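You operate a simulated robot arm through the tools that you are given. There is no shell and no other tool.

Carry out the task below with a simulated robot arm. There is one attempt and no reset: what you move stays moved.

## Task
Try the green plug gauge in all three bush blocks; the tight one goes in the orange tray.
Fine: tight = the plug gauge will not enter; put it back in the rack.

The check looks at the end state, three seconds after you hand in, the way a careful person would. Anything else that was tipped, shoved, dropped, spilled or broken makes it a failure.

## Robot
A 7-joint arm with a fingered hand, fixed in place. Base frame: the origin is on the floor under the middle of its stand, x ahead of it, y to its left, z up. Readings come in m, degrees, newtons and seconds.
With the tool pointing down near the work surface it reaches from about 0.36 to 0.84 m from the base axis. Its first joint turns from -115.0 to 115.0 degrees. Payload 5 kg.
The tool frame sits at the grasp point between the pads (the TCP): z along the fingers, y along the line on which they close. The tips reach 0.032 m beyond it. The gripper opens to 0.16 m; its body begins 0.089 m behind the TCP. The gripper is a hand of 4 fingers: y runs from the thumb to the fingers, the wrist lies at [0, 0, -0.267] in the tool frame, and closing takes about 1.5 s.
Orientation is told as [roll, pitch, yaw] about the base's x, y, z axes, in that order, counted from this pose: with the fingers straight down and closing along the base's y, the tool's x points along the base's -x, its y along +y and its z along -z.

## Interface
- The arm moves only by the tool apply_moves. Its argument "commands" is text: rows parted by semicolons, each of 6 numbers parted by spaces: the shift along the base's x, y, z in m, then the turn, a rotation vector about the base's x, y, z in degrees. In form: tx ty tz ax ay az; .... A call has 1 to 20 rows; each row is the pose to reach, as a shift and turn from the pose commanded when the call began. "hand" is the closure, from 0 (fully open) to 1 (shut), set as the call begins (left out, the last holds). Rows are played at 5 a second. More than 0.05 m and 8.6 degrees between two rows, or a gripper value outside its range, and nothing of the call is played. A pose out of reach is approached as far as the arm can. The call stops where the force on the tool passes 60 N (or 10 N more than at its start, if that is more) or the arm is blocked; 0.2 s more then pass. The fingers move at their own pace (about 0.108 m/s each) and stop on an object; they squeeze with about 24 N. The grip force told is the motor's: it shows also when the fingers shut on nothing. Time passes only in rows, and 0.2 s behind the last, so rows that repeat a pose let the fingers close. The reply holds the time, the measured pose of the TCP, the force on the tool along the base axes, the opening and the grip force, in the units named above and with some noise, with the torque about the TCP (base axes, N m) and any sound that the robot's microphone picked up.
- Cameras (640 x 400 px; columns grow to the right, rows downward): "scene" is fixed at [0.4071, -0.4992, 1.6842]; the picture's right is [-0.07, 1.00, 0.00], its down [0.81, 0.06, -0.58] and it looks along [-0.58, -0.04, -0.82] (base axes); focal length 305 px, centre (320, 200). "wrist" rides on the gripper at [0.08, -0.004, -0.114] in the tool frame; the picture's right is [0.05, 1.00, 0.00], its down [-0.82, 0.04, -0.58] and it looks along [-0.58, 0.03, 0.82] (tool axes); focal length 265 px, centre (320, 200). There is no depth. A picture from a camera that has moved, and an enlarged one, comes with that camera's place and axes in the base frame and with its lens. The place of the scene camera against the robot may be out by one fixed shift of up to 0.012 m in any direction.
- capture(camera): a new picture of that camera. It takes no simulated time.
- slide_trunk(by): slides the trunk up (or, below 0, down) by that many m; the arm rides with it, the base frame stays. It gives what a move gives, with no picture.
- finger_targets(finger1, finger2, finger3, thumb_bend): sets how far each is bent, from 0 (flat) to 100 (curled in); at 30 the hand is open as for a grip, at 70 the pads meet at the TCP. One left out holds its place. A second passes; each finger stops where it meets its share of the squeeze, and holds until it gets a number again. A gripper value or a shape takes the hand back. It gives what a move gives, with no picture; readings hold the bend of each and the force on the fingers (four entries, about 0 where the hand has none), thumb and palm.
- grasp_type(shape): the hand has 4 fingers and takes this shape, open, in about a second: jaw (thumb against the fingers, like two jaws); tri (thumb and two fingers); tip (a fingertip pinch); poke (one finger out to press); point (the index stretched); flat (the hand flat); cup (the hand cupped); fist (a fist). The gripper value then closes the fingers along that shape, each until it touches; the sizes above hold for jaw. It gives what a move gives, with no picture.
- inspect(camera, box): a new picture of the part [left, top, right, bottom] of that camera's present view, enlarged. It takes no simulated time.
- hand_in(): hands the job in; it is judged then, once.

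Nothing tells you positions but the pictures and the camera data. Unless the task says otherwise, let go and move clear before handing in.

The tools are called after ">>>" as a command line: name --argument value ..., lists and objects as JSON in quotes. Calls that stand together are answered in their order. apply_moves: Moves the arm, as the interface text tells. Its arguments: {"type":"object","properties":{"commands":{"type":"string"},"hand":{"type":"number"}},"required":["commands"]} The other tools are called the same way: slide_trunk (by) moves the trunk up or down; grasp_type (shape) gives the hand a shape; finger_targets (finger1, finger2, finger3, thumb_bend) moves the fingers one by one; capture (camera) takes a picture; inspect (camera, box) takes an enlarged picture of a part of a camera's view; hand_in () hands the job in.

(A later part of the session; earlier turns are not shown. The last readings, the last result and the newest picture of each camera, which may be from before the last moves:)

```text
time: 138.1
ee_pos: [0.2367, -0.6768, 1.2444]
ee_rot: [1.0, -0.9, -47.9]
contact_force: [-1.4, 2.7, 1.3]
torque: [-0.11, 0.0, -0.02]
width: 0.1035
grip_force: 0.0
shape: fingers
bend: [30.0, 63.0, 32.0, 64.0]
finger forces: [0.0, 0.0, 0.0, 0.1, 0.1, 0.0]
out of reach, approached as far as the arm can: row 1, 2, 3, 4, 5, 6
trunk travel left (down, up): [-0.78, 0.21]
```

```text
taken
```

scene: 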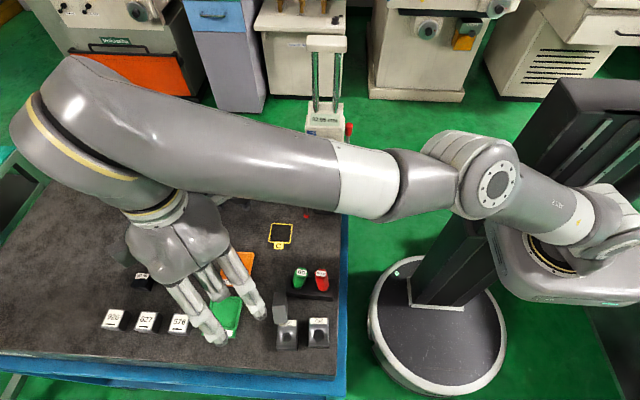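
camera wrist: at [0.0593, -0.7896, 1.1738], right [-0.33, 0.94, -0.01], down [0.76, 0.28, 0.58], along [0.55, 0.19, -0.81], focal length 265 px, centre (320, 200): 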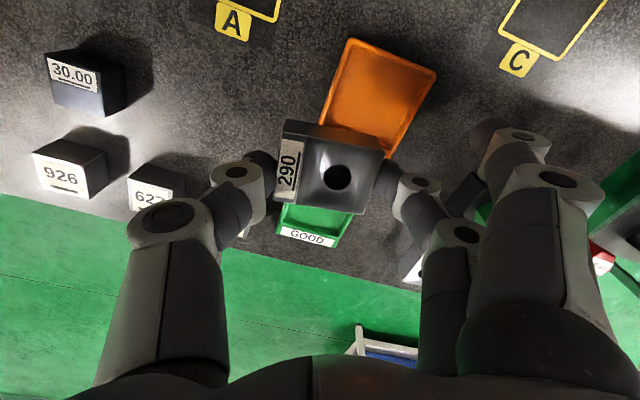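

The arm made an awkward swing in that configuration and the block slipped out of the grip. I'll look at where everything is now.

>>> inspect --camera "scene" --box '[190, 220, 350, 360]'

>>> inspect --camera "scene" --box '[255, 250, 345, 355]'

>>> capture --camera "wrist"

```text
2.86 times, centred on (270, 290) of scene
camera zoom: at [0.4071, -0.4992, 1.6842], right [-0.07, 1.0, 0.0], down [0.81, 0.06, -0.58], along [-0.58, -0.04, -0.82], focal length 872 px, centre (463, -57)
```

zoom: 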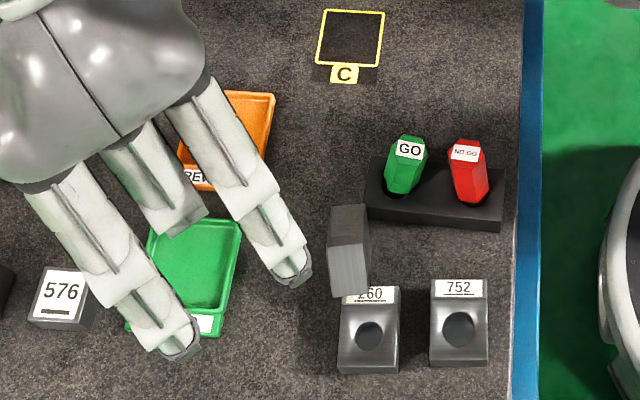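

```text
3.81 times, centred on (300, 302) of scene
camera zoom: at [0.4071, -0.4992, 1.6842], right [-0.07, 1.0, 0.0], down [0.81, 0.06, -0.58], along [-0.58, -0.04, -0.82], focal length 1162 px, centre (396, -190)
```

zoom: 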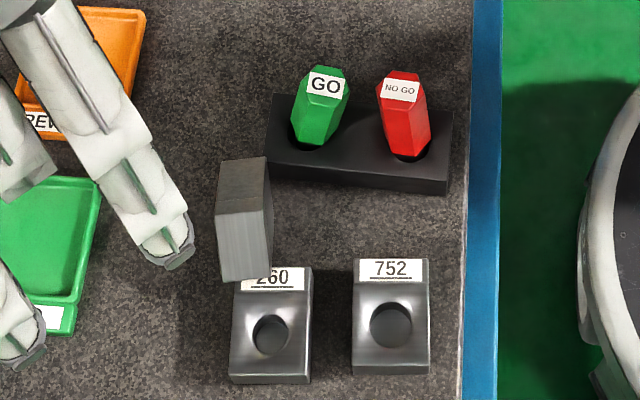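

```text
taken
camera wrist: at [0.1768, -0.6203, 1.3583], right [0.71, 0.71, 0.02], down [0.57, -0.58, 0.59], along [0.43, -0.41, -0.81], focal length 265 px, centre (320, 200)
```

wrist: 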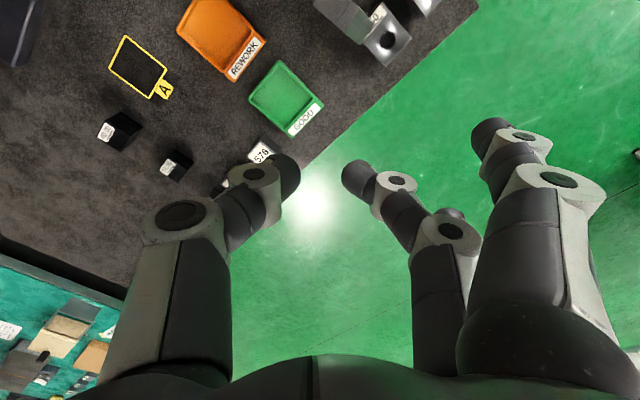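

Block 290 fell and is now standing beside block 260, which was nudged about 1 cm; the rack, plugs, trays and 752 look unaffected. First I'll bring the empty arm back to a relaxed, folded configuration well above the bench before doing anything else.

>>> apply_moves --commands "0 0.03 0.02 0 0 0; -0.01 0.06 0.03 0 0 0; -0.015 0.09 0.03 0 0 0; -0.02 0.12 0.03 0 0 0; -0.02 0.15 0.03 0 0 0; -0.02 0.18 0.03 0 0 0; -0.02 0.21 0.03 0 0 0; -0.02 0.24 0.03 0 0 0; -0.02 0.24 0.03 0 0 0"

>>> capture --camera "scene"

```text
time: 140.1
ee_pos: [0.2515, -0.6434, 1.3118]
ee_rot: [0.7, -0.9, -47.9]
contact_force: [0.6, -0.5, -0.6]
torque: [0.01, 0.04, 0.02]
width: 0.1035
grip_force: 0.0
shape: fingers
bend: [30.0, 63.0, 32.0, 64.0]
finger forces: [0.0, 0.1, 0.0, 0.0, 0.1, 0.0]
out of reach, approached as far as the arm can: row 1, 2, 3, 4, 5, 6, 7, 8, 9
trunk travel left (down, up): [-0.78, 0.21]
```

```text
taken
```

scene: 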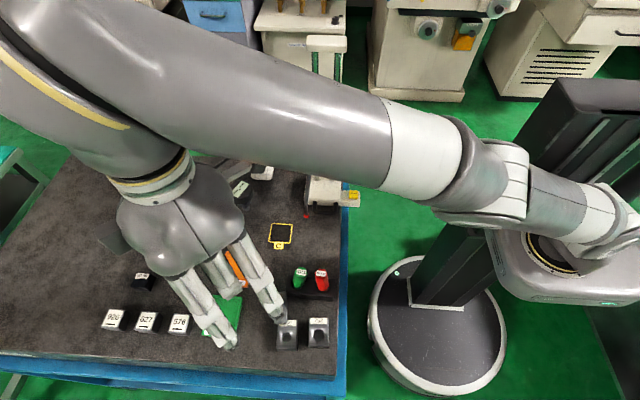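

The arm is stuck fully straight (about 0.79 m from the shoulder), so inward moves don't bend the elbow. I'll try a sideways move high above the bench, toward the side where the elbow normally folds, to break that.

>>> apply_moves --commands "-0.02 0 0 0 0 0; -0.04 0.005 0 0 0 0; -0.06 0.01 0 0 0 0; -0.08 0.02 0 0 0 0; -0.08 0.02 0 0 0 0"

>>> capture --camera "scene"

```text
time: 141.3
ee_pos: [0.1745, -0.6236, 1.308]
ee_rot: [0.8, -0.7, -47.9]
contact_force: [0.1, -0.5, -0.3]
torque: [0.04, 0.01, -0.04]
width: 0.1035
grip_force: 0.0
shape: fingers
bend: [30.0, 63.0, 32.0, 64.0]
finger forces: [0.0, 0.0, 0.0, 0.1, 0.1, 0.1]
trunk travel left (down, up): [-0.78, 0.21]
```

```text
taken
```

scene: 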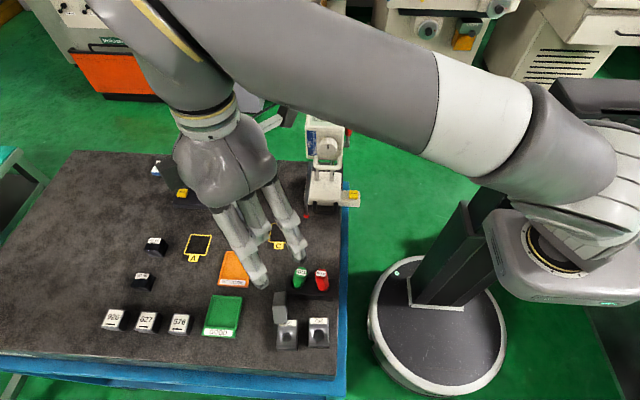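

That freed it: the pose is reached and the elbow now folds upward. I'll fold further in to a relaxed position and check the yaw range there.

>>> apply_moves --commands "0 0.03 -0.015 0 0 0; 0.005 0.06 -0.03 0 0 0; 0.01 0.09 -0.045 0 0 -4; 0.015 0.12 -0.06 0 0 -8; 0.02 0.15 -0.075 0 0 -12; 0.02 0.16 -0.09 0 0 -12; 0.02 0.16 -0.09 0 0 -12"

>>> capture --camera "scene"

>>> capture --camera "wrist"

```text
time: 142.9
ee_pos: [0.1973, -0.4619, 1.2173]
ee_rot: [1.0, -0.9, -59.9]
contact_force: [-0.1, 0.4, -1.1]
torque: [0.0, -0.01, -0.01]
width: 0.1033
grip_force: 0.1
shape: fingers
bend: [30.0, 63.0, 32.0, 64.0]
finger forces: [0.0, 0.0, 0.0, 0.1, 0.0, 0.1]
trunk travel left (down, up): [-0.78, 0.21]
```

```text
taken
```

scene: 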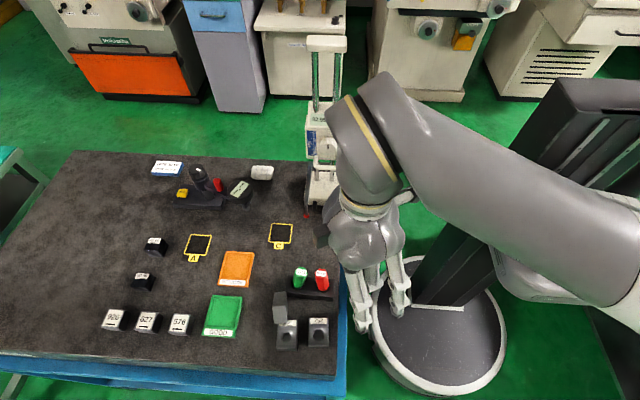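

```text
taken
camera wrist: at [0.1493, -0.3938, 1.3301], right [0.84, 0.55, 0.01], down [0.43, -0.68, 0.59], along [0.33, -0.49, -0.81], focal length 265 px, centre (320, 200)
```

wrist: 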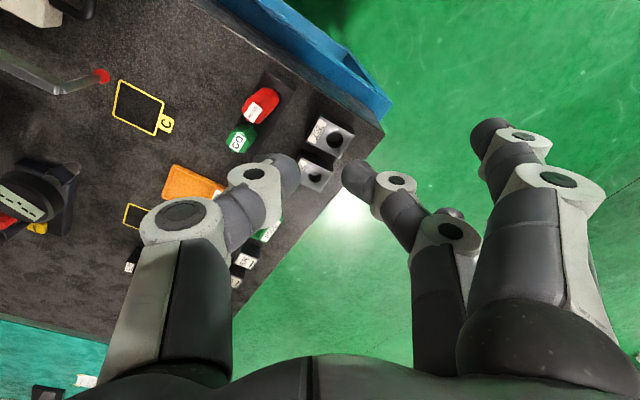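

The arm is back in a relaxed posture, similar to the start. Now I'll take a careful look at the fallen block and its neighbours.

>>> inspect --camera "scene" --box '[260, 280, 340, 355]'

>>> inspect --camera "scene" --box '[190, 240, 340, 345]'

>>> inspect --camera "wrist" --box '[220, 70, 380, 230]'

```text
5.33 times, centred on (300, 318) of scene
camera zoom: at [0.4071, -0.4992, 1.6842], right [-0.07, 1.0, 0.0], down [0.81, 0.06, -0.58], along [-0.58, -0.04, -0.82], focal length 1627 px, centre (427, -427)
```

zoom: 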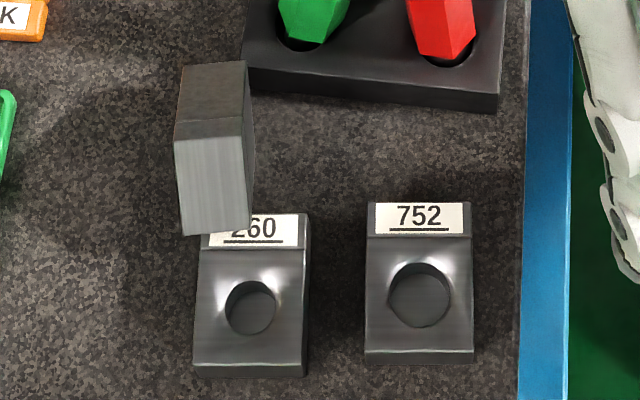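

```text
3.81 times, centred on (265, 292) of scene
camera zoom: at [0.4071, -0.4992, 1.6842], right [-0.07, 1.0, 0.0], down [0.81, 0.06, -0.58], along [-0.58, -0.04, -0.82], focal length 1162 px, centre (530, -152)
```

zoom: 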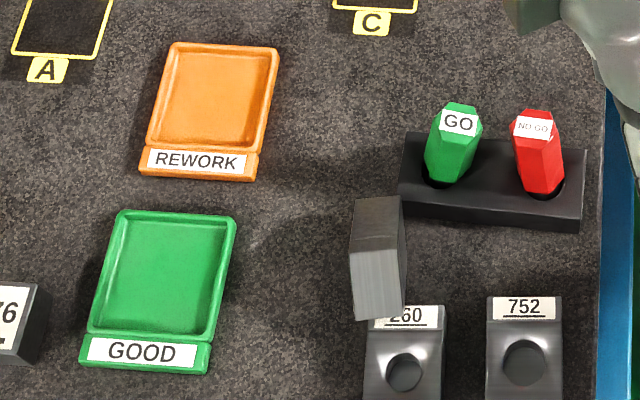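

```text
2.50 times, centred on (300, 150) of wrist
camera zoom: at [0.1493, -0.3938, 1.3301], right [0.84, 0.55, 0.01], down [0.43, -0.68, 0.59], along [0.33, -0.49, -0.81], focal length 664 px, centre (370, 325)
```

zoom: 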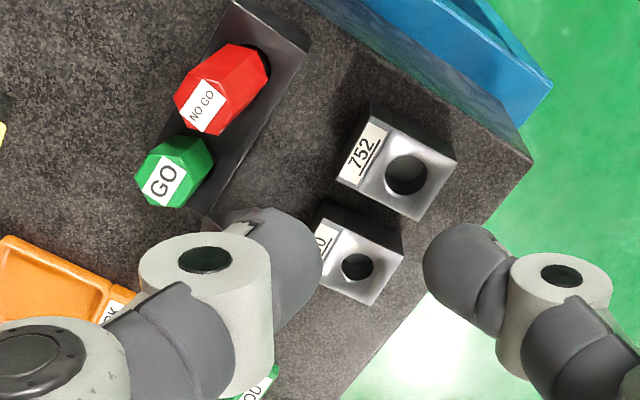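

Block 290 seems to be leaning between block 260 and the rack corner. I need a closer look from above, so I'll bring the wrist camera over it at a safe height with a yaw of -90.

>>> apply_moves --commands "0.005 0 0 0 0 -6; 0.01 0 0 0 0 -12; 0.015 0 0 0 0 -18; 0.02 0 0 0 0 -24; 0.02 -0.02 0 0 0 -30; 0.02 -0.04 -0.01 -1 0.9 -30; 0.02 -0.06 -0.02 -1 0.9 -30; 0.02 -0.06 -0.02 -1 0.9 -30"

>>> capture --camera "wrist"

>>> inspect --camera "wrist" --box '[230, 60, 410, 200]'

```text
time: 144.7
ee_pos: [0.2168, -0.5212, 1.1984]
ee_rot: [-0.3, -1.4, -89.9]
contact_force: [0.6, 0.8, 0.1]
torque: [0.03, 0.02, 0.01]
width: 0.1035
grip_force: 0.0
shape: fingers
bend: [30.0, 63.0, 32.0, 64.0]
finger forces: [0.1, 0.0, 0.0, 0.0, 0.0, 0.0]
trunk travel left (down, up): [-0.78, 0.21]
```

```text
taken
camera wrist: at [0.2122, -0.4372, 1.3097], right [1.0, 0.05, -0.01], down [0.05, -0.8, 0.6], along [0.03, -0.6, -0.8], focal length 265 px, centre (320, 200)
```

wrist: 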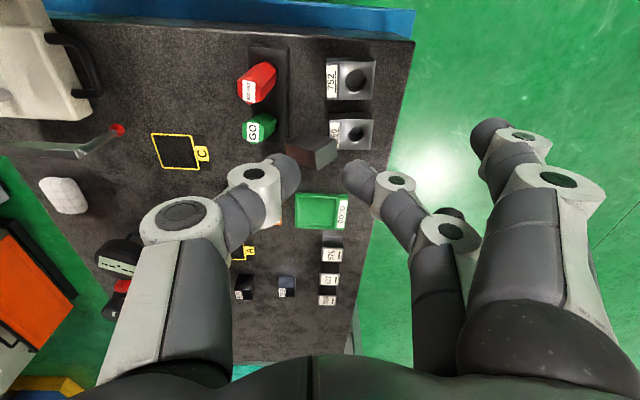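

```text
2.86 times, centred on (320, 130) of wrist
camera zoom: at [0.2122, -0.4372, 1.3097], right [1.0, 0.05, -0.01], down [0.05, -0.8, 0.6], along [0.03, -0.6, -0.8], focal length 758 px, centre (320, 400)
```

zoom: 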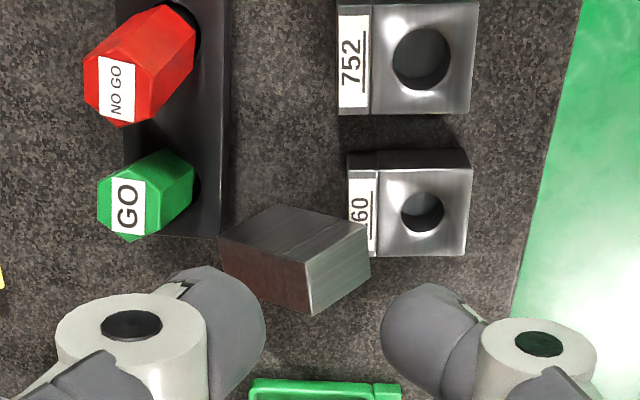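

>>> inspect --camera "wrist" --box '[280, 110, 370, 180]'

>>> inspect --camera "scene" --box '[265, 280, 315, 330]'

```text
5.71 times, centred on (325, 145) of wrist
camera zoom: at [0.2122, -0.4372, 1.3097], right [1.0, 0.05, -0.01], down [0.05, -0.8, 0.6], along [0.03, -0.6, -0.8], focal length 1517 px, centre (291, 514)
```

zoom: 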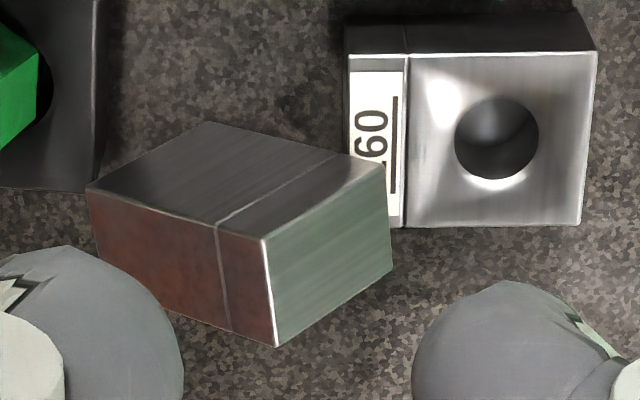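

```text
8.00 times, centred on (290, 305) of scene
camera zoom: at [0.4071, -0.4992, 1.6842], right [-0.07, 1.0, 0.0], down [0.81, 0.06, -0.58], along [-0.58, -0.04, -0.82], focal length 2440 px, centre (560, -640)
```

zoom: 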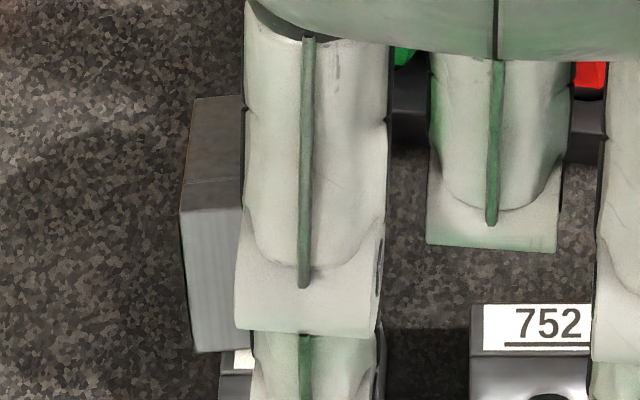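

Block 290 is propped on its corner: its bottom edge is on the bench and its label end leans on block 260's corner, with its flat faces toward ±y. Before deciding how to free it, I'll look at the single-finger "point" and "poke" shapes here in free air, since a slim probe would help.

>>> apply_moves --commands "0 0.02 0.02 0.3 1.4 0; 0 0.04 0.04 0.3 1.4 0; 0 0.06 0.05 0.3 1.4 0; 0 0.06 0.05 0.3 1.4 0"

>>> grasp_type --shape "point"

>>> capture --camera "wrist"

>>> capture --camera "scene"

>>> grasp_type --shape "poke"

>>> capture --camera "wrist"

>>> capture --camera "scene"

```text
time: 145.7
ee_pos: [0.2161, -0.4624, 1.2461]
ee_rot: [-1.8, -1.2, -90.0]
contact_force: [0.6, -0.2, -0.1]
torque: [-0.01, -0.01, 0.02]
width: 0.1036
grip_force: 0.0
shape: fingers
bend: [30.0, 63.0, 32.0, 64.0]
finger forces: [0.0, 0.1, 0.0, 0.0, 0.0, 0.1]
trunk travel left (down, up): [-0.78, 0.21]
```

```text
time: 146.6
ee_pos: [0.2163, -0.4619, 1.247]
ee_rot: [-1.8, -1.2, -90.0]
contact_force: [-0.2, -0.6, 0.8]
torque: [-0.01, -0.02, 0.01]
width: 0.0
grip_force: 0.1
shape: point
bend: [30.0, 100.0, 99.0, 55.0]
finger forces: [0.0, 0.0, 0.1, 0.0, 0.0, 0.0]
trunk travel left (down, up): [-0.78, 0.21]
```

```text
taken
camera wrist: at [0.2139, -0.379, 1.3595], right [1.0, 0.05, -0.03], down [0.06, -0.8, 0.59], along [0.01, -0.59, -0.81], focal length 265 px, centre (320, 200)
```

wrist: 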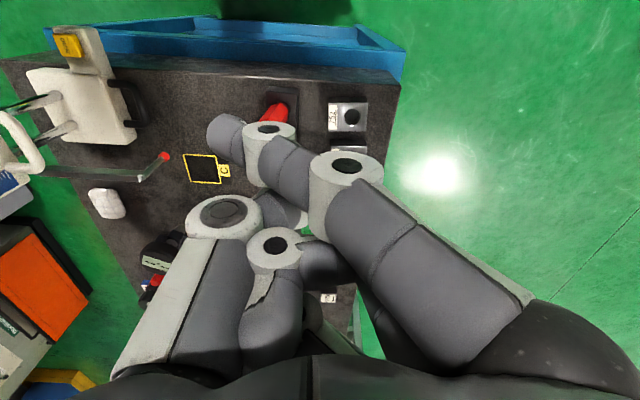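

```text
taken
```

scene: 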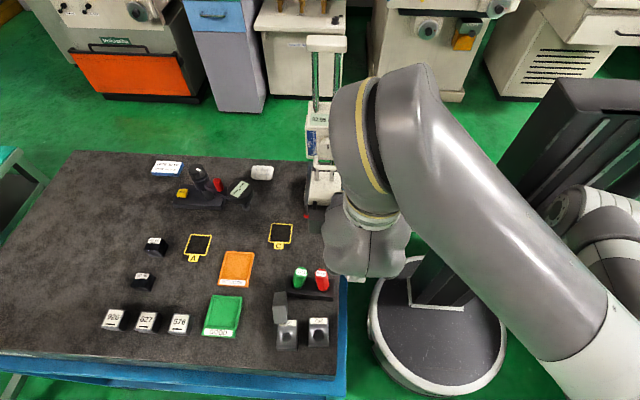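

```text
time: 147.5
ee_pos: [0.2154, -0.4631, 1.2477]
ee_rot: [-1.7, -1.2, -89.9]
contact_force: [-0.4, -0.6, -0.1]
torque: [0.01, 0.01, 0.04]
width: 0.0
grip_force: 0.1
shape: poke
bend: [100.0, 100.0, 100.0, 47.0]
finger forces: [0.0, 0.1, 0.1, 0.0, 0.0, 0.0]
trunk travel left (down, up): [-0.78, 0.21]
```

```text
taken
camera wrist: at [0.2139, -0.379, 1.3595], right [1.0, 0.05, -0.03], down [0.06, -0.8, 0.59], along [0.01, -0.59, -0.81], focal length 265 px, centre (320, 200)
```

wrist: 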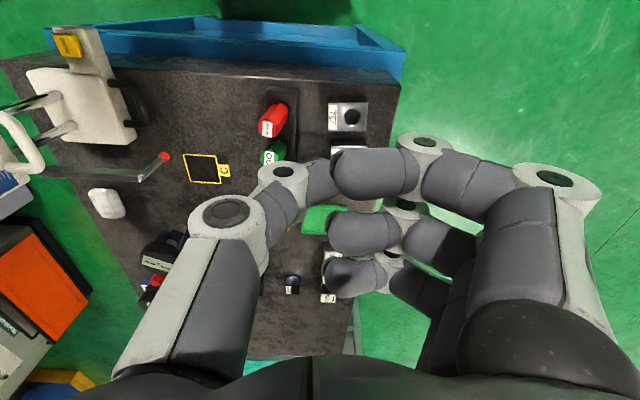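

```text
taken
```

scene: 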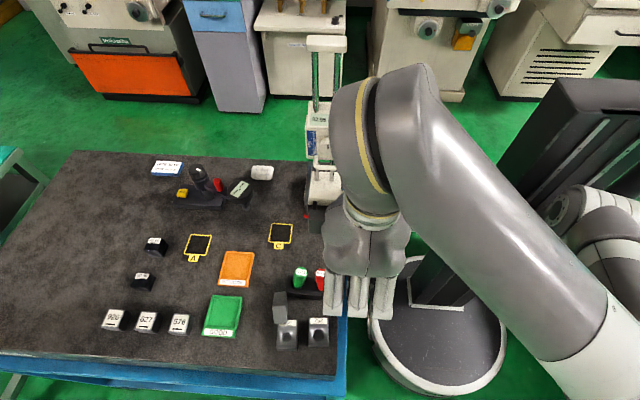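

Neither shape gives a downward probe, so individual fingers are better. Before re-picking the block I must know which hand yaw works at the tray. I'll test that empty-handed: raise the trunk back to its start height, turn to yaw ≈ 0, and go above the tray.

>>> finger_targets --finger1 46 --finger2 54 --finger3 46 --thumb_bend 54

>>> slide_trunk --by 0.07

>>> apply_moves --commands "0 0 -0.01 0 0 7; 0 0 -0.02 0 0 14; 0 0 -0.03 0 0 21; 0 0 -0.04 0 0 28; 0 0 -0.05 0 0 35; 0 0 -0.06 0 0 42; 0 0 -0.07 0 0 49; 0 0 -0.07 0 0 56; 0 0 -0.07 0 0 63; 0 0 -0.07 0 0 70; 0 0 -0.07 0 0 77; 0 0 -0.07 0 0 84; 0 0 -0.07 0 0 90; 0 0 -0.07 0 0 90"

>>> capture --camera "scene"

```text
time: 148.5
ee_pos: [0.2156, -0.4622, 1.2487]
ee_rot: [-1.7, -1.2, -90.0]
contact_force: [0.1, 0.0, -0.5]
torque: [-0.01, 0.01, -0.01]
width: 0.0906
grip_force: 0.1
shape: fingers
bend: [46.0, 54.0, 46.0, 54.0]
finger forces: [0.0, 0.1, 0.0, 0.1, 0.0, 0.0]
trunk travel left (down, up): [-0.78, 0.21]
```

```text
time: 149.6
ee_pos: [0.217, -0.4621, 1.3171]
ee_rot: [-1.7, -1.1, -89.9]
contact_force: [0.1, -0.2, 0.2]
torque: [0.0, 0.04, 0.0]
width: 0.0909
grip_force: 0.0
shape: fingers
bend: [46.0, 54.0, 46.0, 54.0]
finger forces: [0.0, 0.0, 0.0, 0.0, 0.1, 0.0]
trunk travel left (down, up): [-0.85, 0.14]
```

```text
time: 152.6
ee_pos: [0.2163, -0.4626, 1.2469]
ee_rot: [-1.6, -1.0, 0.2]
contact_force: [-0.1, 0.5, -0.6]
torque: [0.02, 0.01, -0.01]
width: 0.0907
grip_force: 0.0
shape: fingers
bend: [46.0, 54.0, 46.0, 54.0]
finger forces: [0.1, 0.1, 0.0, 0.0, 0.0, 0.0]
trunk travel left (down, up): [-0.85, 0.14]
```

```text
taken
```

scene: 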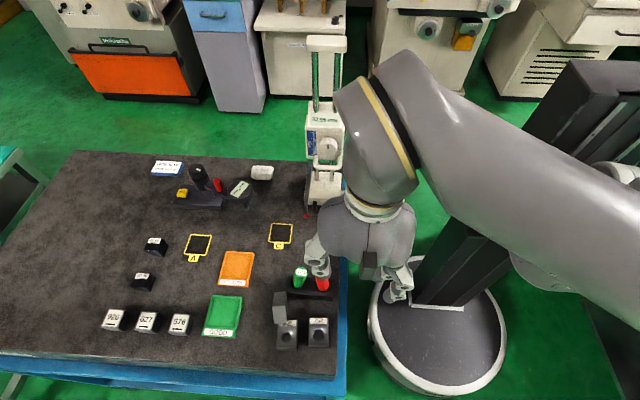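

>>> apply_moves --commands "-0.005 -0.03 0 0.8 0.5 0; -0.012 -0.06 0 1.6 1 0; -0.02 -0.09 0 1.6 1 0; -0.03 -0.12 0 1.6 1 0; -0.04 -0.15 0 1.6 1 0; -0.055 -0.18 0 1.6 1 0; -0.07 -0.21 0 1.6 1 0; -0.09 -0.24 0 1.6 1 0; -0.105 -0.265 0 1.6 1 0; -0.115 -0.278 0 1.6 1 0; -0.115 -0.278 0 1.6 1 0"

>>> capture --camera "scene"

>>> capture --camera "wrist"

```text
time: 155.0
ee_pos: [0.1049, -0.7343, 1.2459]
ee_rot: [0.0, -0.2, 0.0]
contact_force: [-0.2, -0.9, 0.2]
torque: [-0.02, -0.05, -0.02]
width: 0.0912
grip_force: 0.1
shape: fingers
bend: [46.0, 54.0, 46.0, 54.0]
finger forces: [0.1, 0.1, 0.0, 0.1, 0.0, 0.0]
out of reach, approached as far as the arm can: row 10, 11
trunk travel left (down, up): [-0.85, 0.14]
```

```text
taken
```

scene: 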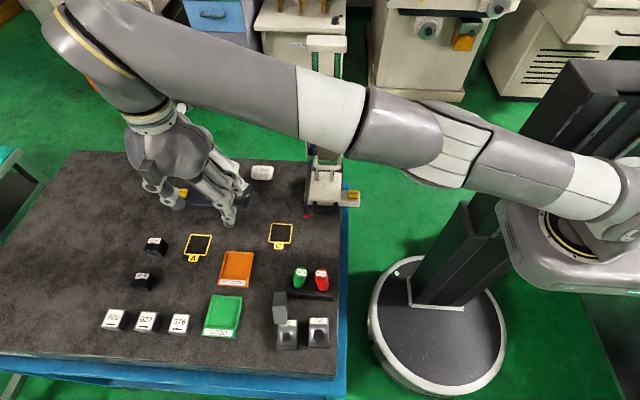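

```text
taken
camera wrist: at [0.0228, -0.7375, 1.3603], right [-0.05, 1.0, 0.0], down [0.81, 0.04, 0.58], along [0.58, 0.03, -0.81], focal length 265 px, centre (320, 200)
```

wrist: 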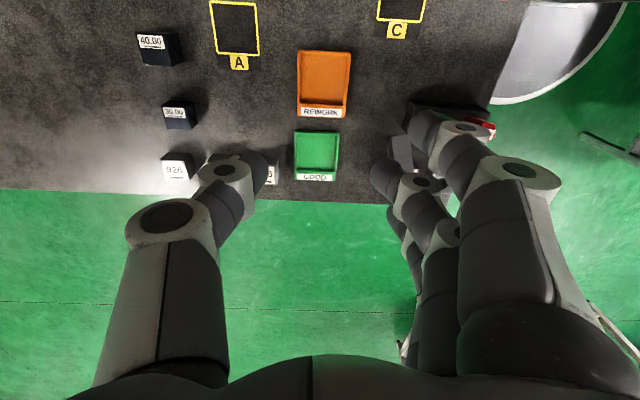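

Close to full stretch at this height; I'll back off, come lower, and re-approach so the elbow stays bent.

>>> apply_moves --commands "0.01 0.02 -0.01 0 0 0; 0.02 0.05 -0.03 0 0 0; 0.02 0.05 -0.06 0 0 0; 0.02 0.05 -0.09 0 0 0; 0.015 0.04 -0.11 0 0 0; 0.01 0.02 -0.12 0 0 0; 0.005 0.005 -0.125 0 0 0; 0 -0.004 -0.125 0 0 0; 0 -0.004 -0.125 0 0 0"

>>> capture --camera "scene"

>>> capture --camera "wrist"

```text
time: 157.0
ee_pos: [0.107, -0.7363, 1.1236]
ee_rot: [-0.1, -0.2, 0.2]
contact_force: [0.0, -0.1, 0.2]
torque: [0.02, 0.0, 0.0]
width: 0.0911
grip_force: 0.0
shape: fingers
bend: [46.0, 54.0, 46.0, 54.0]
finger forces: [0.1, 0.0, 0.1, 0.0, 0.0, 0.1]
trunk travel left (down, up): [-0.85, 0.14]
```

```text
taken
```

scene: 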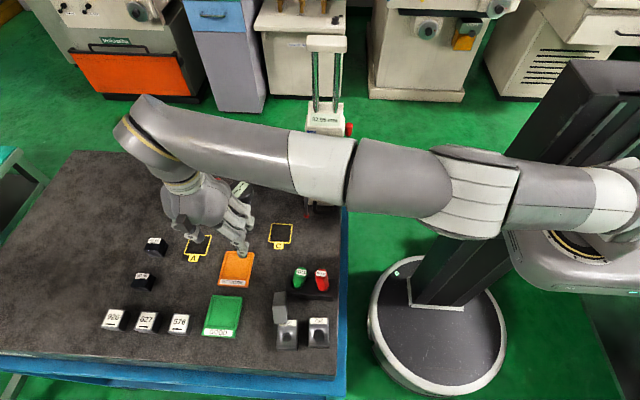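

```text
taken
camera wrist: at [0.0249, -0.7401, 1.236], right [-0.05, 1.0, 0.0], down [0.81, 0.04, 0.58], along [0.58, 0.03, -0.81], focal length 265 px, centre (320, 200)
```

wrist: 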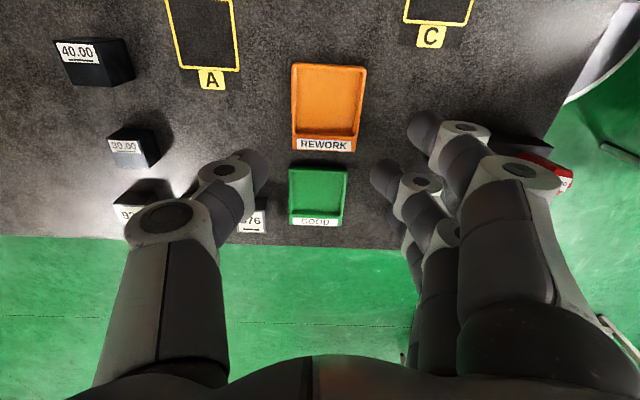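

Yaw 0 above the tray is reachable with the trunk at its start height. I'll measure the tray precisely from here.

>>> inspect --camera "wrist" --box '[270, 50, 390, 170]'

>>> inspect --camera "scene" --box '[150, 150, 290, 280]'

```text
3.33 times, centred on (330, 110) of wrist
camera zoom: at [0.0249, -0.7401, 1.236], right [-0.05, 1.0, 0.0], down [0.81, 0.04, 0.58], along [0.58, 0.03, -0.81], focal length 885 px, centre (287, 500)
```

zoom: 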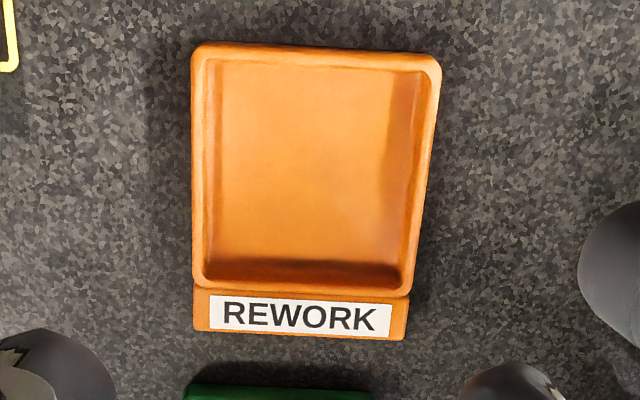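

```text
3.08 times, centred on (220, 215) of scene
camera zoom: at [0.4071, -0.4992, 1.6842], right [-0.07, 1.0, 0.0], down [0.81, 0.06, -0.58], along [-0.58, -0.04, -0.82], focal length 939 px, centre (628, 154)
```

zoom: 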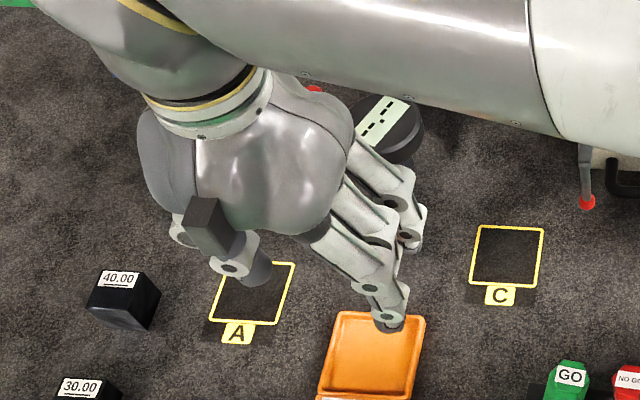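

Yaw 0 works at the tray, whose inner floor is centred at (0.104, -0.729), about 66 × 68 mm. Now I'll re-pick block 290 by its two flat faces (30 mm apart along y), using thumb and middle finger with the outer fingers held flat and high, clear of the plugs. First I'll move above it.

>>> finger_targets --finger1 1 --finger2 50 --finger3 1 --thumb_bend 52

>>> apply_moves --commands "0.015 0.02 0.01 0 0 0; 0.035 0.045 0.02 0 0 0; 0.055 0.07 0.03 0 0 0; 0.075 0.095 0.03 0 0 0; 0.095 0.115 0.03 0 0 2; 0.1075 0.129 0.03 0 0 3; 0.1075 0.129 0.02 0 0 3; 0.1075 0.129 0.01 0 0 3; 0.1075 0.129 0.01 0 0 3"

>>> capture --camera "wrist"

>>> inspect --camera "wrist" --box '[240, 60, 420, 200]'

>>> capture --camera "scene"

```text
time: 158.0
ee_pos: [0.1059, -0.7376, 1.1222]
ee_rot: [0.1, -0.1, 0.0]
contact_force: [-0.8, -0.5, 1.7]
torque: [-0.02, 0.03, 0.03]
width: 0.1623
grip_force: 0.0
shape: fingers
bend: [1.0, 50.0, 1.0, 52.0]
finger forces: [0.0, 0.0, 0.0, 0.1, 0.0, 0.0]
trunk travel left (down, up): [-0.85, 0.14]
```

```text
time: 160.0
ee_pos: [0.2142, -0.6076, 1.134]
ee_rot: [-0.1, -0.2, 3.0]
contact_force: [0.2, 0.6, 0.7]
torque: [0.04, -0.01, 0.02]
width: 0.1627
grip_force: 0.1
shape: fingers
bend: [1.0, 50.0, 1.0, 52.0]
finger forces: [0.0, 0.1, 0.0, 0.0, 0.0, 0.0]
trunk travel left (down, up): [-0.85, 0.14]
```

```text
taken
camera wrist: at [0.1327, -0.6156, 1.2467], right [-0.11, 0.99, 0.0], down [0.81, 0.09, 0.58], along [0.58, 0.06, -0.81], focal length 265 px, centre (320, 200)
```

wrist: 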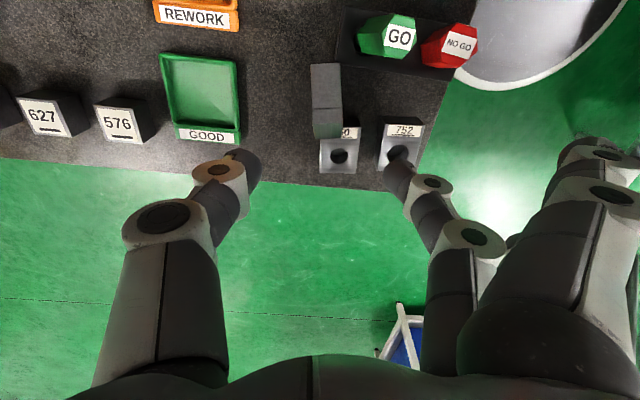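

```text
2.86 times, centred on (330, 130) of wrist
camera zoom: at [0.1327, -0.6156, 1.2467], right [-0.11, 0.99, 0.0], down [0.81, 0.09, 0.58], along [0.58, 0.06, -0.81], focal length 758 px, centre (291, 400)
```

zoom: 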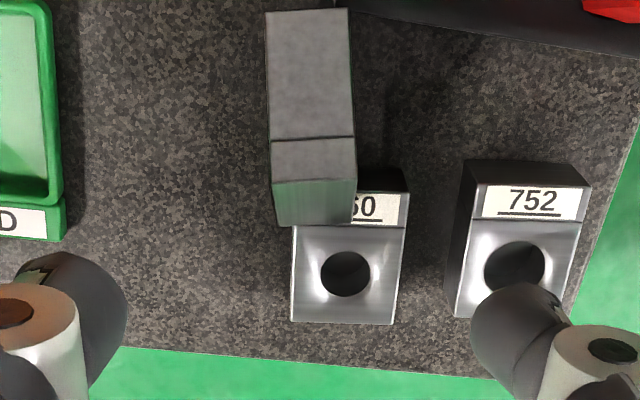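

```text
taken
```

scene: 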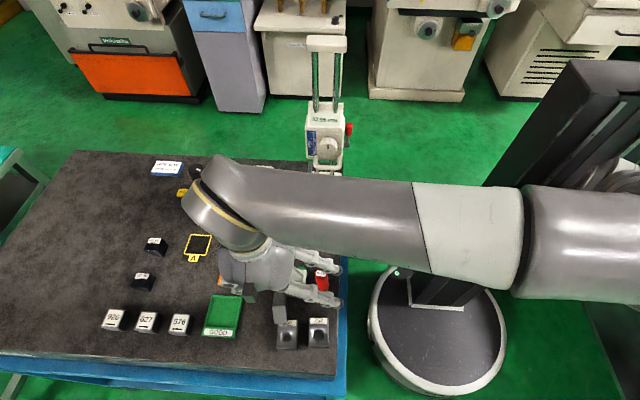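

The block's faces span y ≈ -0.613 to -0.587 with its top edge near z≈1.01 and its heading about +8°. I'll align (yaw +8), and descend partway.

>>> apply_moves --commands "-0.002 0.003 -0.02 0 0 2; -0.005 0.0068 -0.04 0 0 5; -0.005 0.0068 -0.06 0 0 5; -0.005 0.0068 -0.073 0 0 5; -0.005 0.0068 -0.073 0 0 5"

>>> capture --camera "wrist"

>>> inspect --camera "scene" --box '[230, 230, 350, 340]'

```text
time: 161.2
ee_pos: [0.2079, -0.6025, 1.0606]
ee_rot: [-0.1, -0.2, 8.1]
contact_force: [-0.1, 0.4, -0.1]
torque: [0.02, 0.02, 0.01]
width: 0.1625
grip_force: 0.0
shape: fingers
bend: [1.0, 50.0, 1.0, 52.0]
finger forces: [0.0, 0.0, 0.1, 0.0, 0.0, 0.1]
trunk travel left (down, up): [-0.85, 0.14]
```

```text
taken
camera wrist: at [0.1284, -0.6173, 1.1733], right [-0.19, 0.98, 0.0], down [0.8, 0.16, 0.58], along [0.57, 0.11, -0.81], focal length 265 px, centre (320, 200)
```

wrist: 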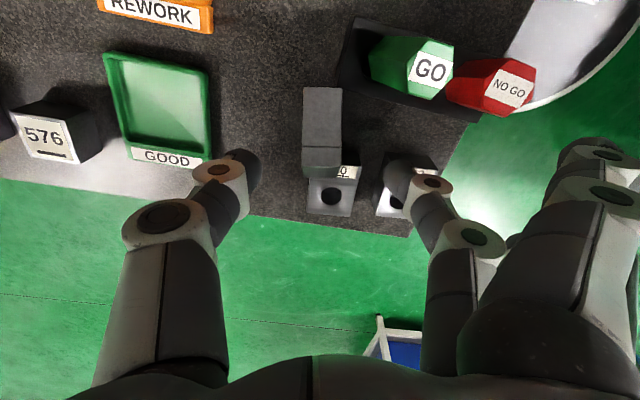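

```text
3.64 times, centred on (290, 285) of scene
camera zoom: at [0.4071, -0.4992, 1.6842], right [-0.07, 1.0, 0.0], down [0.81, 0.06, -0.58], along [-0.58, -0.04, -0.82], focal length 1109 px, centre (429, -109)
```

zoom: 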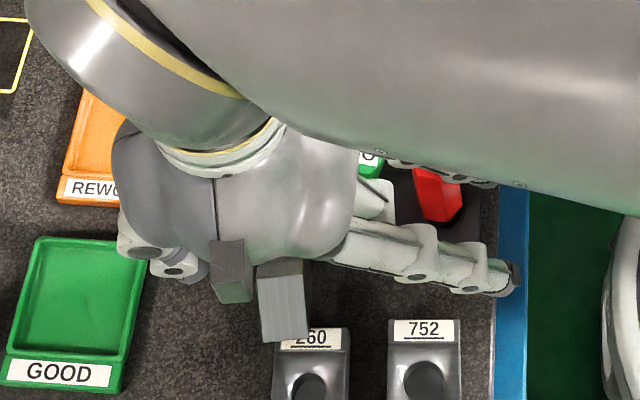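

>>> apply_moves --commands "0 0 -0.012 0 0 0; 0 0 -0.024 0 0 0; 0 0 -0.036 0 0 0; 0 0 -0.036 0 0 0"

>>> capture --camera "wrist"

>>> inspect --camera "scene" --box '[230, 230, 350, 340]'

```text
time: 162.2
ee_pos: [0.2076, -0.6016, 1.0253]
ee_rot: [-0.1, -0.2, 8.1]
contact_force: [0.2, 0.4, 0.2]
torque: [0.04, 0.02, 0.01]
width: 0.1621
grip_force: 0.1
shape: fingers
bend: [1.0, 50.0, 1.0, 52.0]
finger forces: [0.1, 0.1, 0.1, 0.0, 0.0, 0.0]
trunk travel left (down, up): [-0.85, 0.14]
```

```text
taken
camera wrist: at [0.1281, -0.617, 1.1382], right [-0.19, 0.98, 0.0], down [0.8, 0.16, 0.58], along [0.57, 0.11, -0.81], focal length 265 px, centre (320, 200)
```

wrist: 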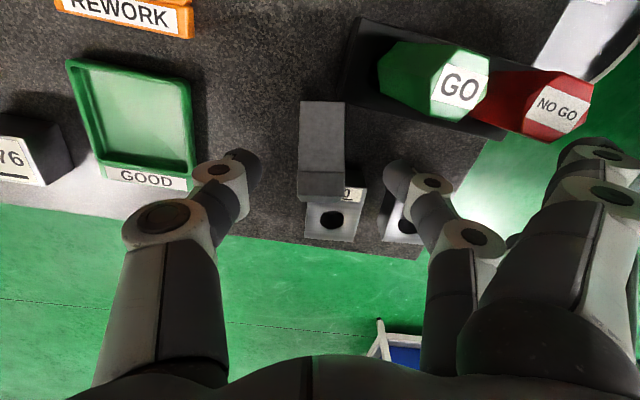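

```text
3.64 times, centred on (290, 285) of scene
camera zoom: at [0.4071, -0.4992, 1.6842], right [-0.07, 1.0, 0.0], down [0.81, 0.06, -0.58], along [-0.58, -0.04, -0.82], focal length 1109 px, centre (429, -109)
```

zoom: 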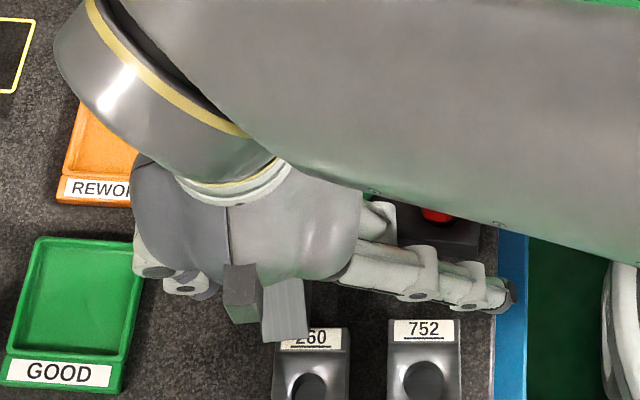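

Clear so far. I'll close thumb and middle finger in stages.

>>> finger_targets --finger2 58 --thumb_bend 59

>>> inspect --camera "wrist" --box '[220, 80, 440, 260]'

>>> finger_targets --finger2 61 --thumb_bend 62

>>> inspect --camera "wrist" --box '[220, 80, 440, 260]'

```text
time: 163.2
ee_pos: [0.2089, -0.6042, 1.0254]
ee_rot: [-0.1, -0.2, 8.1]
contact_force: [0.4, -0.2, 0.2]
torque: [0.01, 0.02, 0.01]
width: 0.149
grip_force: 0.1
shape: fingers
bend: [1.0, 57.0, 1.0, 59.0]
finger forces: [0.0, 0.0, 0.1, 0.0, 0.0, 0.0]
trunk travel left (down, up): [-0.85, 0.14]
```

```text
2.22 times, centred on (330, 170) of wrist
camera zoom: at [0.1282, -0.6171, 1.1383], right [-0.19, 0.98, 0.0], down [0.8, 0.16, 0.58], along [0.57, 0.11, -0.81], focal length 590 px, centre (298, 267)
```

zoom: 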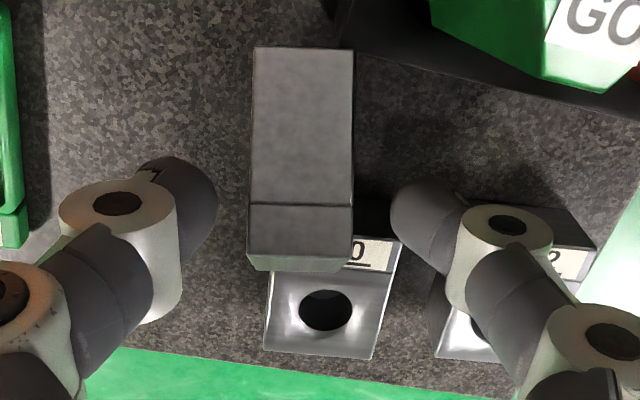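

```text
time: 164.2
ee_pos: [0.2085, -0.6035, 1.025]
ee_rot: [-0.1, -0.2, 8.1]
contact_force: [-0.2, 0.1, 0.6]
torque: [0.0, 0.02, -0.03]
width: 0.1429
grip_force: 0.0
shape: fingers
bend: [1.0, 61.0, 1.0, 62.0]
finger forces: [0.1, 0.0, 0.0, 0.0, 0.1, 0.1]
trunk travel left (down, up): [-0.85, 0.14]
```

```text
2.22 times, centred on (330, 170) of wrist
camera zoom: at [0.1282, -0.6171, 1.1383], right [-0.19, 0.98, 0.0], down [0.8, 0.16, 0.58], along [0.57, 0.11, -0.81], focal length 590 px, centre (298, 267)
```

zoom: 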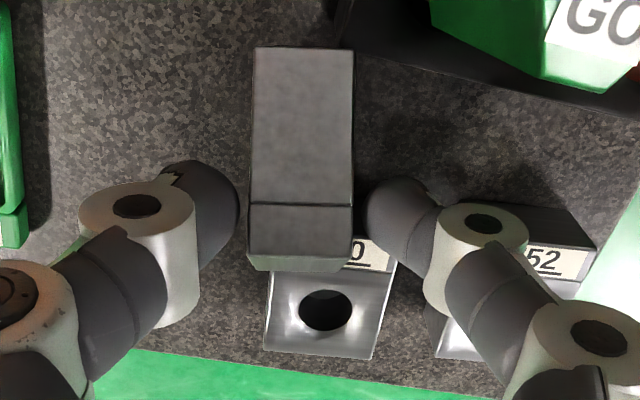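

Both tips are a few millimetres from the faces and well centred. I'll close on to contact and then squeeze with the same balanced method.

>>> finger_targets --finger2 63 --thumb_bend 63.5

>>> finger_targets --finger2 65.5 --thumb_bend 65.5

>>> inspect --camera "wrist" --box '[220, 80, 440, 260]'

```text
time: 165.2
ee_pos: [0.2074, -0.6025, 1.0247]
ee_rot: [0.0, -0.2, 8.2]
contact_force: [-0.5, 0.7, -0.1]
torque: [0.0, 0.0, 0.0]
width: 0.1412
grip_force: 0.2
shape: fingers
bend: [1.0, 62.0, 1.0, 63.0]
finger forces: [0.0, 0.3, 0.1, 0.0, 0.1, 0.0]
trunk travel left (down, up): [-0.85, 0.14]
```

```text
time: 166.2
ee_pos: [0.208, -0.6022, 1.026]
ee_rot: [0.0, -0.2, 8.2]
contact_force: [1.1, -0.7, -0.4]
torque: [0.0, 0.0, 0.0]
width: 0.1394
grip_force: 1.6
shape: fingers
bend: [1.0, 63.0, 1.0, 64.0]
finger forces: [0.1, 2.0, 0.1, 0.1, 1.9, 0.0]
trunk travel left (down, up): [-0.85, 0.14]
```

```text
2.22 times, centred on (330, 170) of wrist
camera zoom: at [0.1283, -0.6171, 1.1382], right [-0.19, 0.98, 0.0], down [0.8, 0.16, 0.58], along [0.57, 0.11, -0.81], focal length 590 px, centre (298, 267)
```

zoom: 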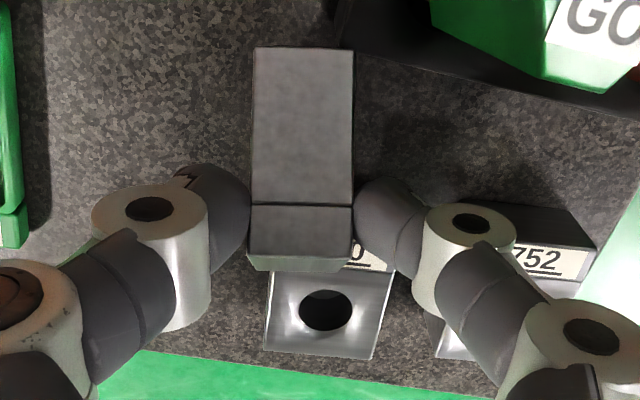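

>>> finger_targets --finger2 82 --thumb_bend 68.5

>>> finger_targets --thumb_bend 72

>>> inspect --camera "wrist" --box '[220, 80, 440, 260]'

```text
time: 167.2
ee_pos: [0.2088, -0.6021, 1.024]
ee_rot: [0.0, -0.2, 8.1]
contact_force: [-0.5, 0.3, 1.1]
torque: [0.02, 0.02, 0.02]
width: 0.1383
grip_force: 6.5
shape: fingers
bend: [1.0, 64.0, 1.0, 66.0]
finger forces: [0.0, 6.9, 0.0, 0.0, 6.3, 0.0]
trunk travel left (down, up): [-0.85, 0.14]
```

```text
time: 168.2
ee_pos: [0.2073, -0.6022, 1.0243]
ee_rot: [0.0, -0.2, 8.1]
contact_force: [0.5, 0.1, 1.2]
torque: [0.03, 0.0, -0.04]
width: 0.1353
grip_force: 9.2
shape: fingers
bend: [1.0, 63.0, 1.0, 68.0]
finger forces: [0.1, 10.0, 0.0, 0.0, 9.0, 0.0]
trunk travel left (down, up): [-0.85, 0.14]
```

```text
2.22 times, centred on (330, 170) of wrist
camera zoom: at [0.1283, -0.6172, 1.1381], right [-0.19, 0.98, 0.0], down [0.8, 0.16, 0.58], along [0.57, 0.11, -0.81], focal length 590 px, centre (298, 267)
```

zoom: 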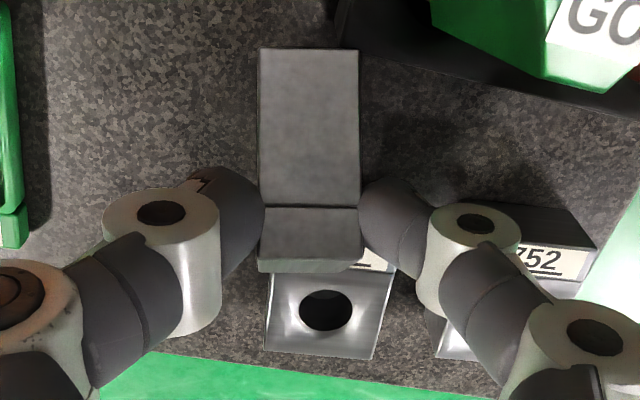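

Gripped at 9–10 N. I'll lift slowly and check that 260 isn't dragged.

>>> apply_moves --commands "0 0 0.003 0 0 0; 0 0 0.006 0 0 0; 0 0 0.009 0 0 0; 0 0 0.012 0 0 0; 0 0 0.015 0 0 0; 0 0 0.018 0 0 0; 0 0 0.018 0 0 0"

>>> inspect --camera "wrist" --box '[220, 80, 440, 260]'

>>> inspect --camera "scene" --box '[230, 250, 350, 360]'

```text
time: 169.8
ee_pos: [0.2085, -0.6024, 1.0411]
ee_rot: [0.0, -0.2, 8.1]
contact_force: [-0.3, 1.0, -5.1]
torque: [0.0, -0.01, -0.01]
width: 0.1352
grip_force: 9.2
shape: fingers
bend: [1.0, 62.0, 1.0, 68.0]
finger forces: [0.0, 9.4, 0.0, 0.0, 9.0, 0.0]
trunk travel left (down, up): [-0.85, 0.14]
```

```text
2.22 times, centred on (330, 170) of wrist
camera zoom: at [0.1274, -0.616, 1.1546], right [-0.19, 0.98, 0.0], down [0.8, 0.16, 0.58], along [0.57, 0.11, -0.81], focal length 590 px, centre (298, 267)
```

zoom: 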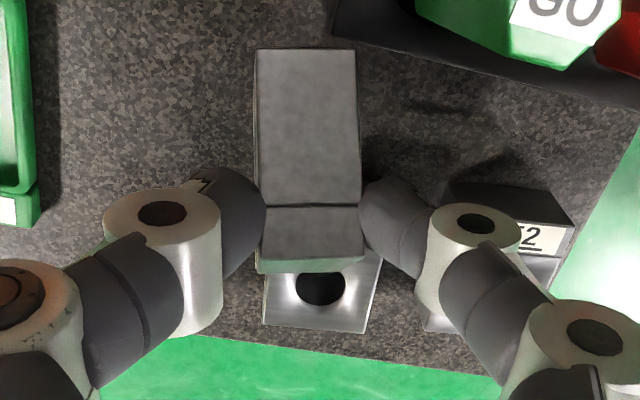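

```text
3.64 times, centred on (290, 305) of scene
camera zoom: at [0.4071, -0.4992, 1.6842], right [-0.07, 1.0, 0.0], down [0.81, 0.06, -0.58], along [-0.58, -0.04, -0.82], focal length 1109 px, centre (429, -182)
```

zoom: 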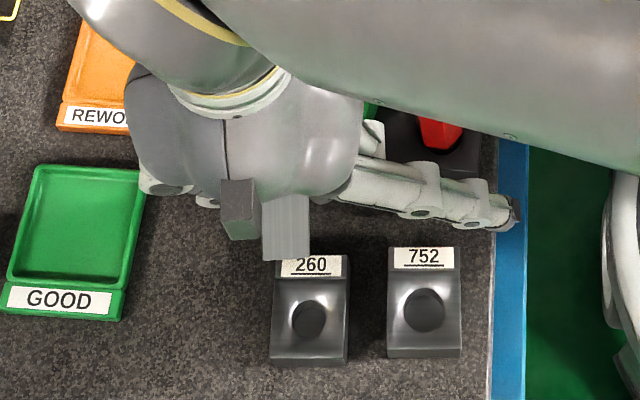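

The block is in the air again (5 N), level in the grip, and 260 stayed put. I'll raise it and carry it slowly to the open spot at y≈-0.676, squaring it with the bench axes, where I can lay it down and re-orient it.

>>> apply_moves --commands "0 0 0.012 0 0 0; 0 0 0.025 0 0 0; 0 0 0.038 0 0 0; 0 0 0.045 0 0 0; -0.003 -0.013 0.045 0 0 -1.5; -0.006 -0.026 0.045 0 0 -3; -0.009 -0.039 0.045 0 0 -4.5; -0.012 -0.052 0.045 0 0 -6; -0.015 -0.065 0.045 0 0 -7.5; -0.016 -0.074 0.045 0 0 -8; -0.016 -0.074 0.045 0 0 -8"

>>> capture --camera "wrist"

>>> capture --camera "scene"

```text
time: 172.2
ee_pos: [0.1918, -0.6766, 1.0859]
ee_rot: [0.0, 0.0, 0.1]
contact_force: [0.2, -0.5, -5.2]
torque: [-0.05, 0.01, 0.0]
width: 0.135
grip_force: 9.4
shape: fingers
bend: [1.0, 62.0, 1.0, 68.0]
finger forces: [0.0, 9.5, 0.0, 0.0, 8.9, 0.1]
trunk travel left (down, up): [-0.85, 0.14]
```

```text
taken
camera wrist: at [0.1103, -0.6799, 1.1997], right [-0.05, 1.0, 0.0], down [0.81, 0.04, 0.58], along [0.58, 0.03, -0.82], focal length 265 px, centre (320, 200)
```

wrist: 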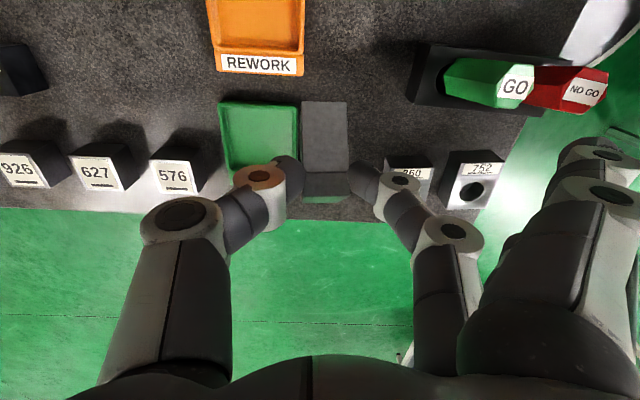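

```text
taken
```

scene: 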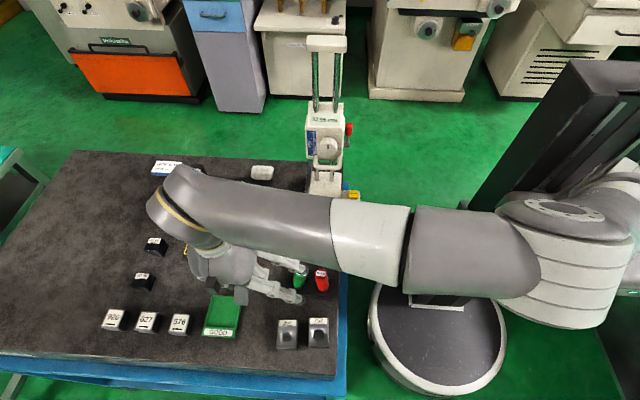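

The block hangs unchanged in the grip. I'll lower it until its bottom edge just touches the bench.

>>> apply_moves --commands "0 0 -0.012 0 0 0; 0 0 -0.024 0 0 0; 0 0 -0.036 0 0 0; 0 0 -0.046 0 0 0; 0 0 -0.054 0 0 0; 0 0 -0.054 0 0 0"

>>> capture --camera "wrist"

```text
time: 173.6
ee_pos: [0.1925, -0.6779, 1.032]
ee_rot: [0.0, -0.3, 0.1]
contact_force: [-0.4, -0.1, -3.1]
torque: [0.21, 0.06, -0.08]
width: 0.1371
grip_force: 10.3
shape: fingers
bend: [0.0, 62.0, 1.0, 68.0]
finger forces: [1.8, 9.5, 0.0, 0.1, 9.0, 0.1]
trunk travel left (down, up): [-0.85, 0.14]
```

```text
taken
camera wrist: at [0.1102, -0.6801, 1.1454], right [-0.05, 1.0, 0.0], down [0.81, 0.04, 0.58], along [0.58, 0.03, -0.81], focal length 265 px, centre (320, 200)
```

wrist: 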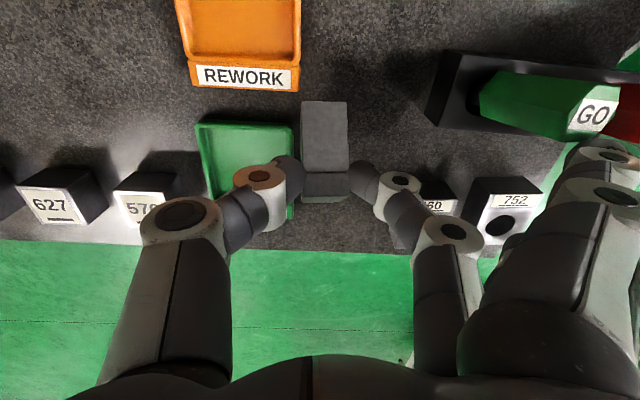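

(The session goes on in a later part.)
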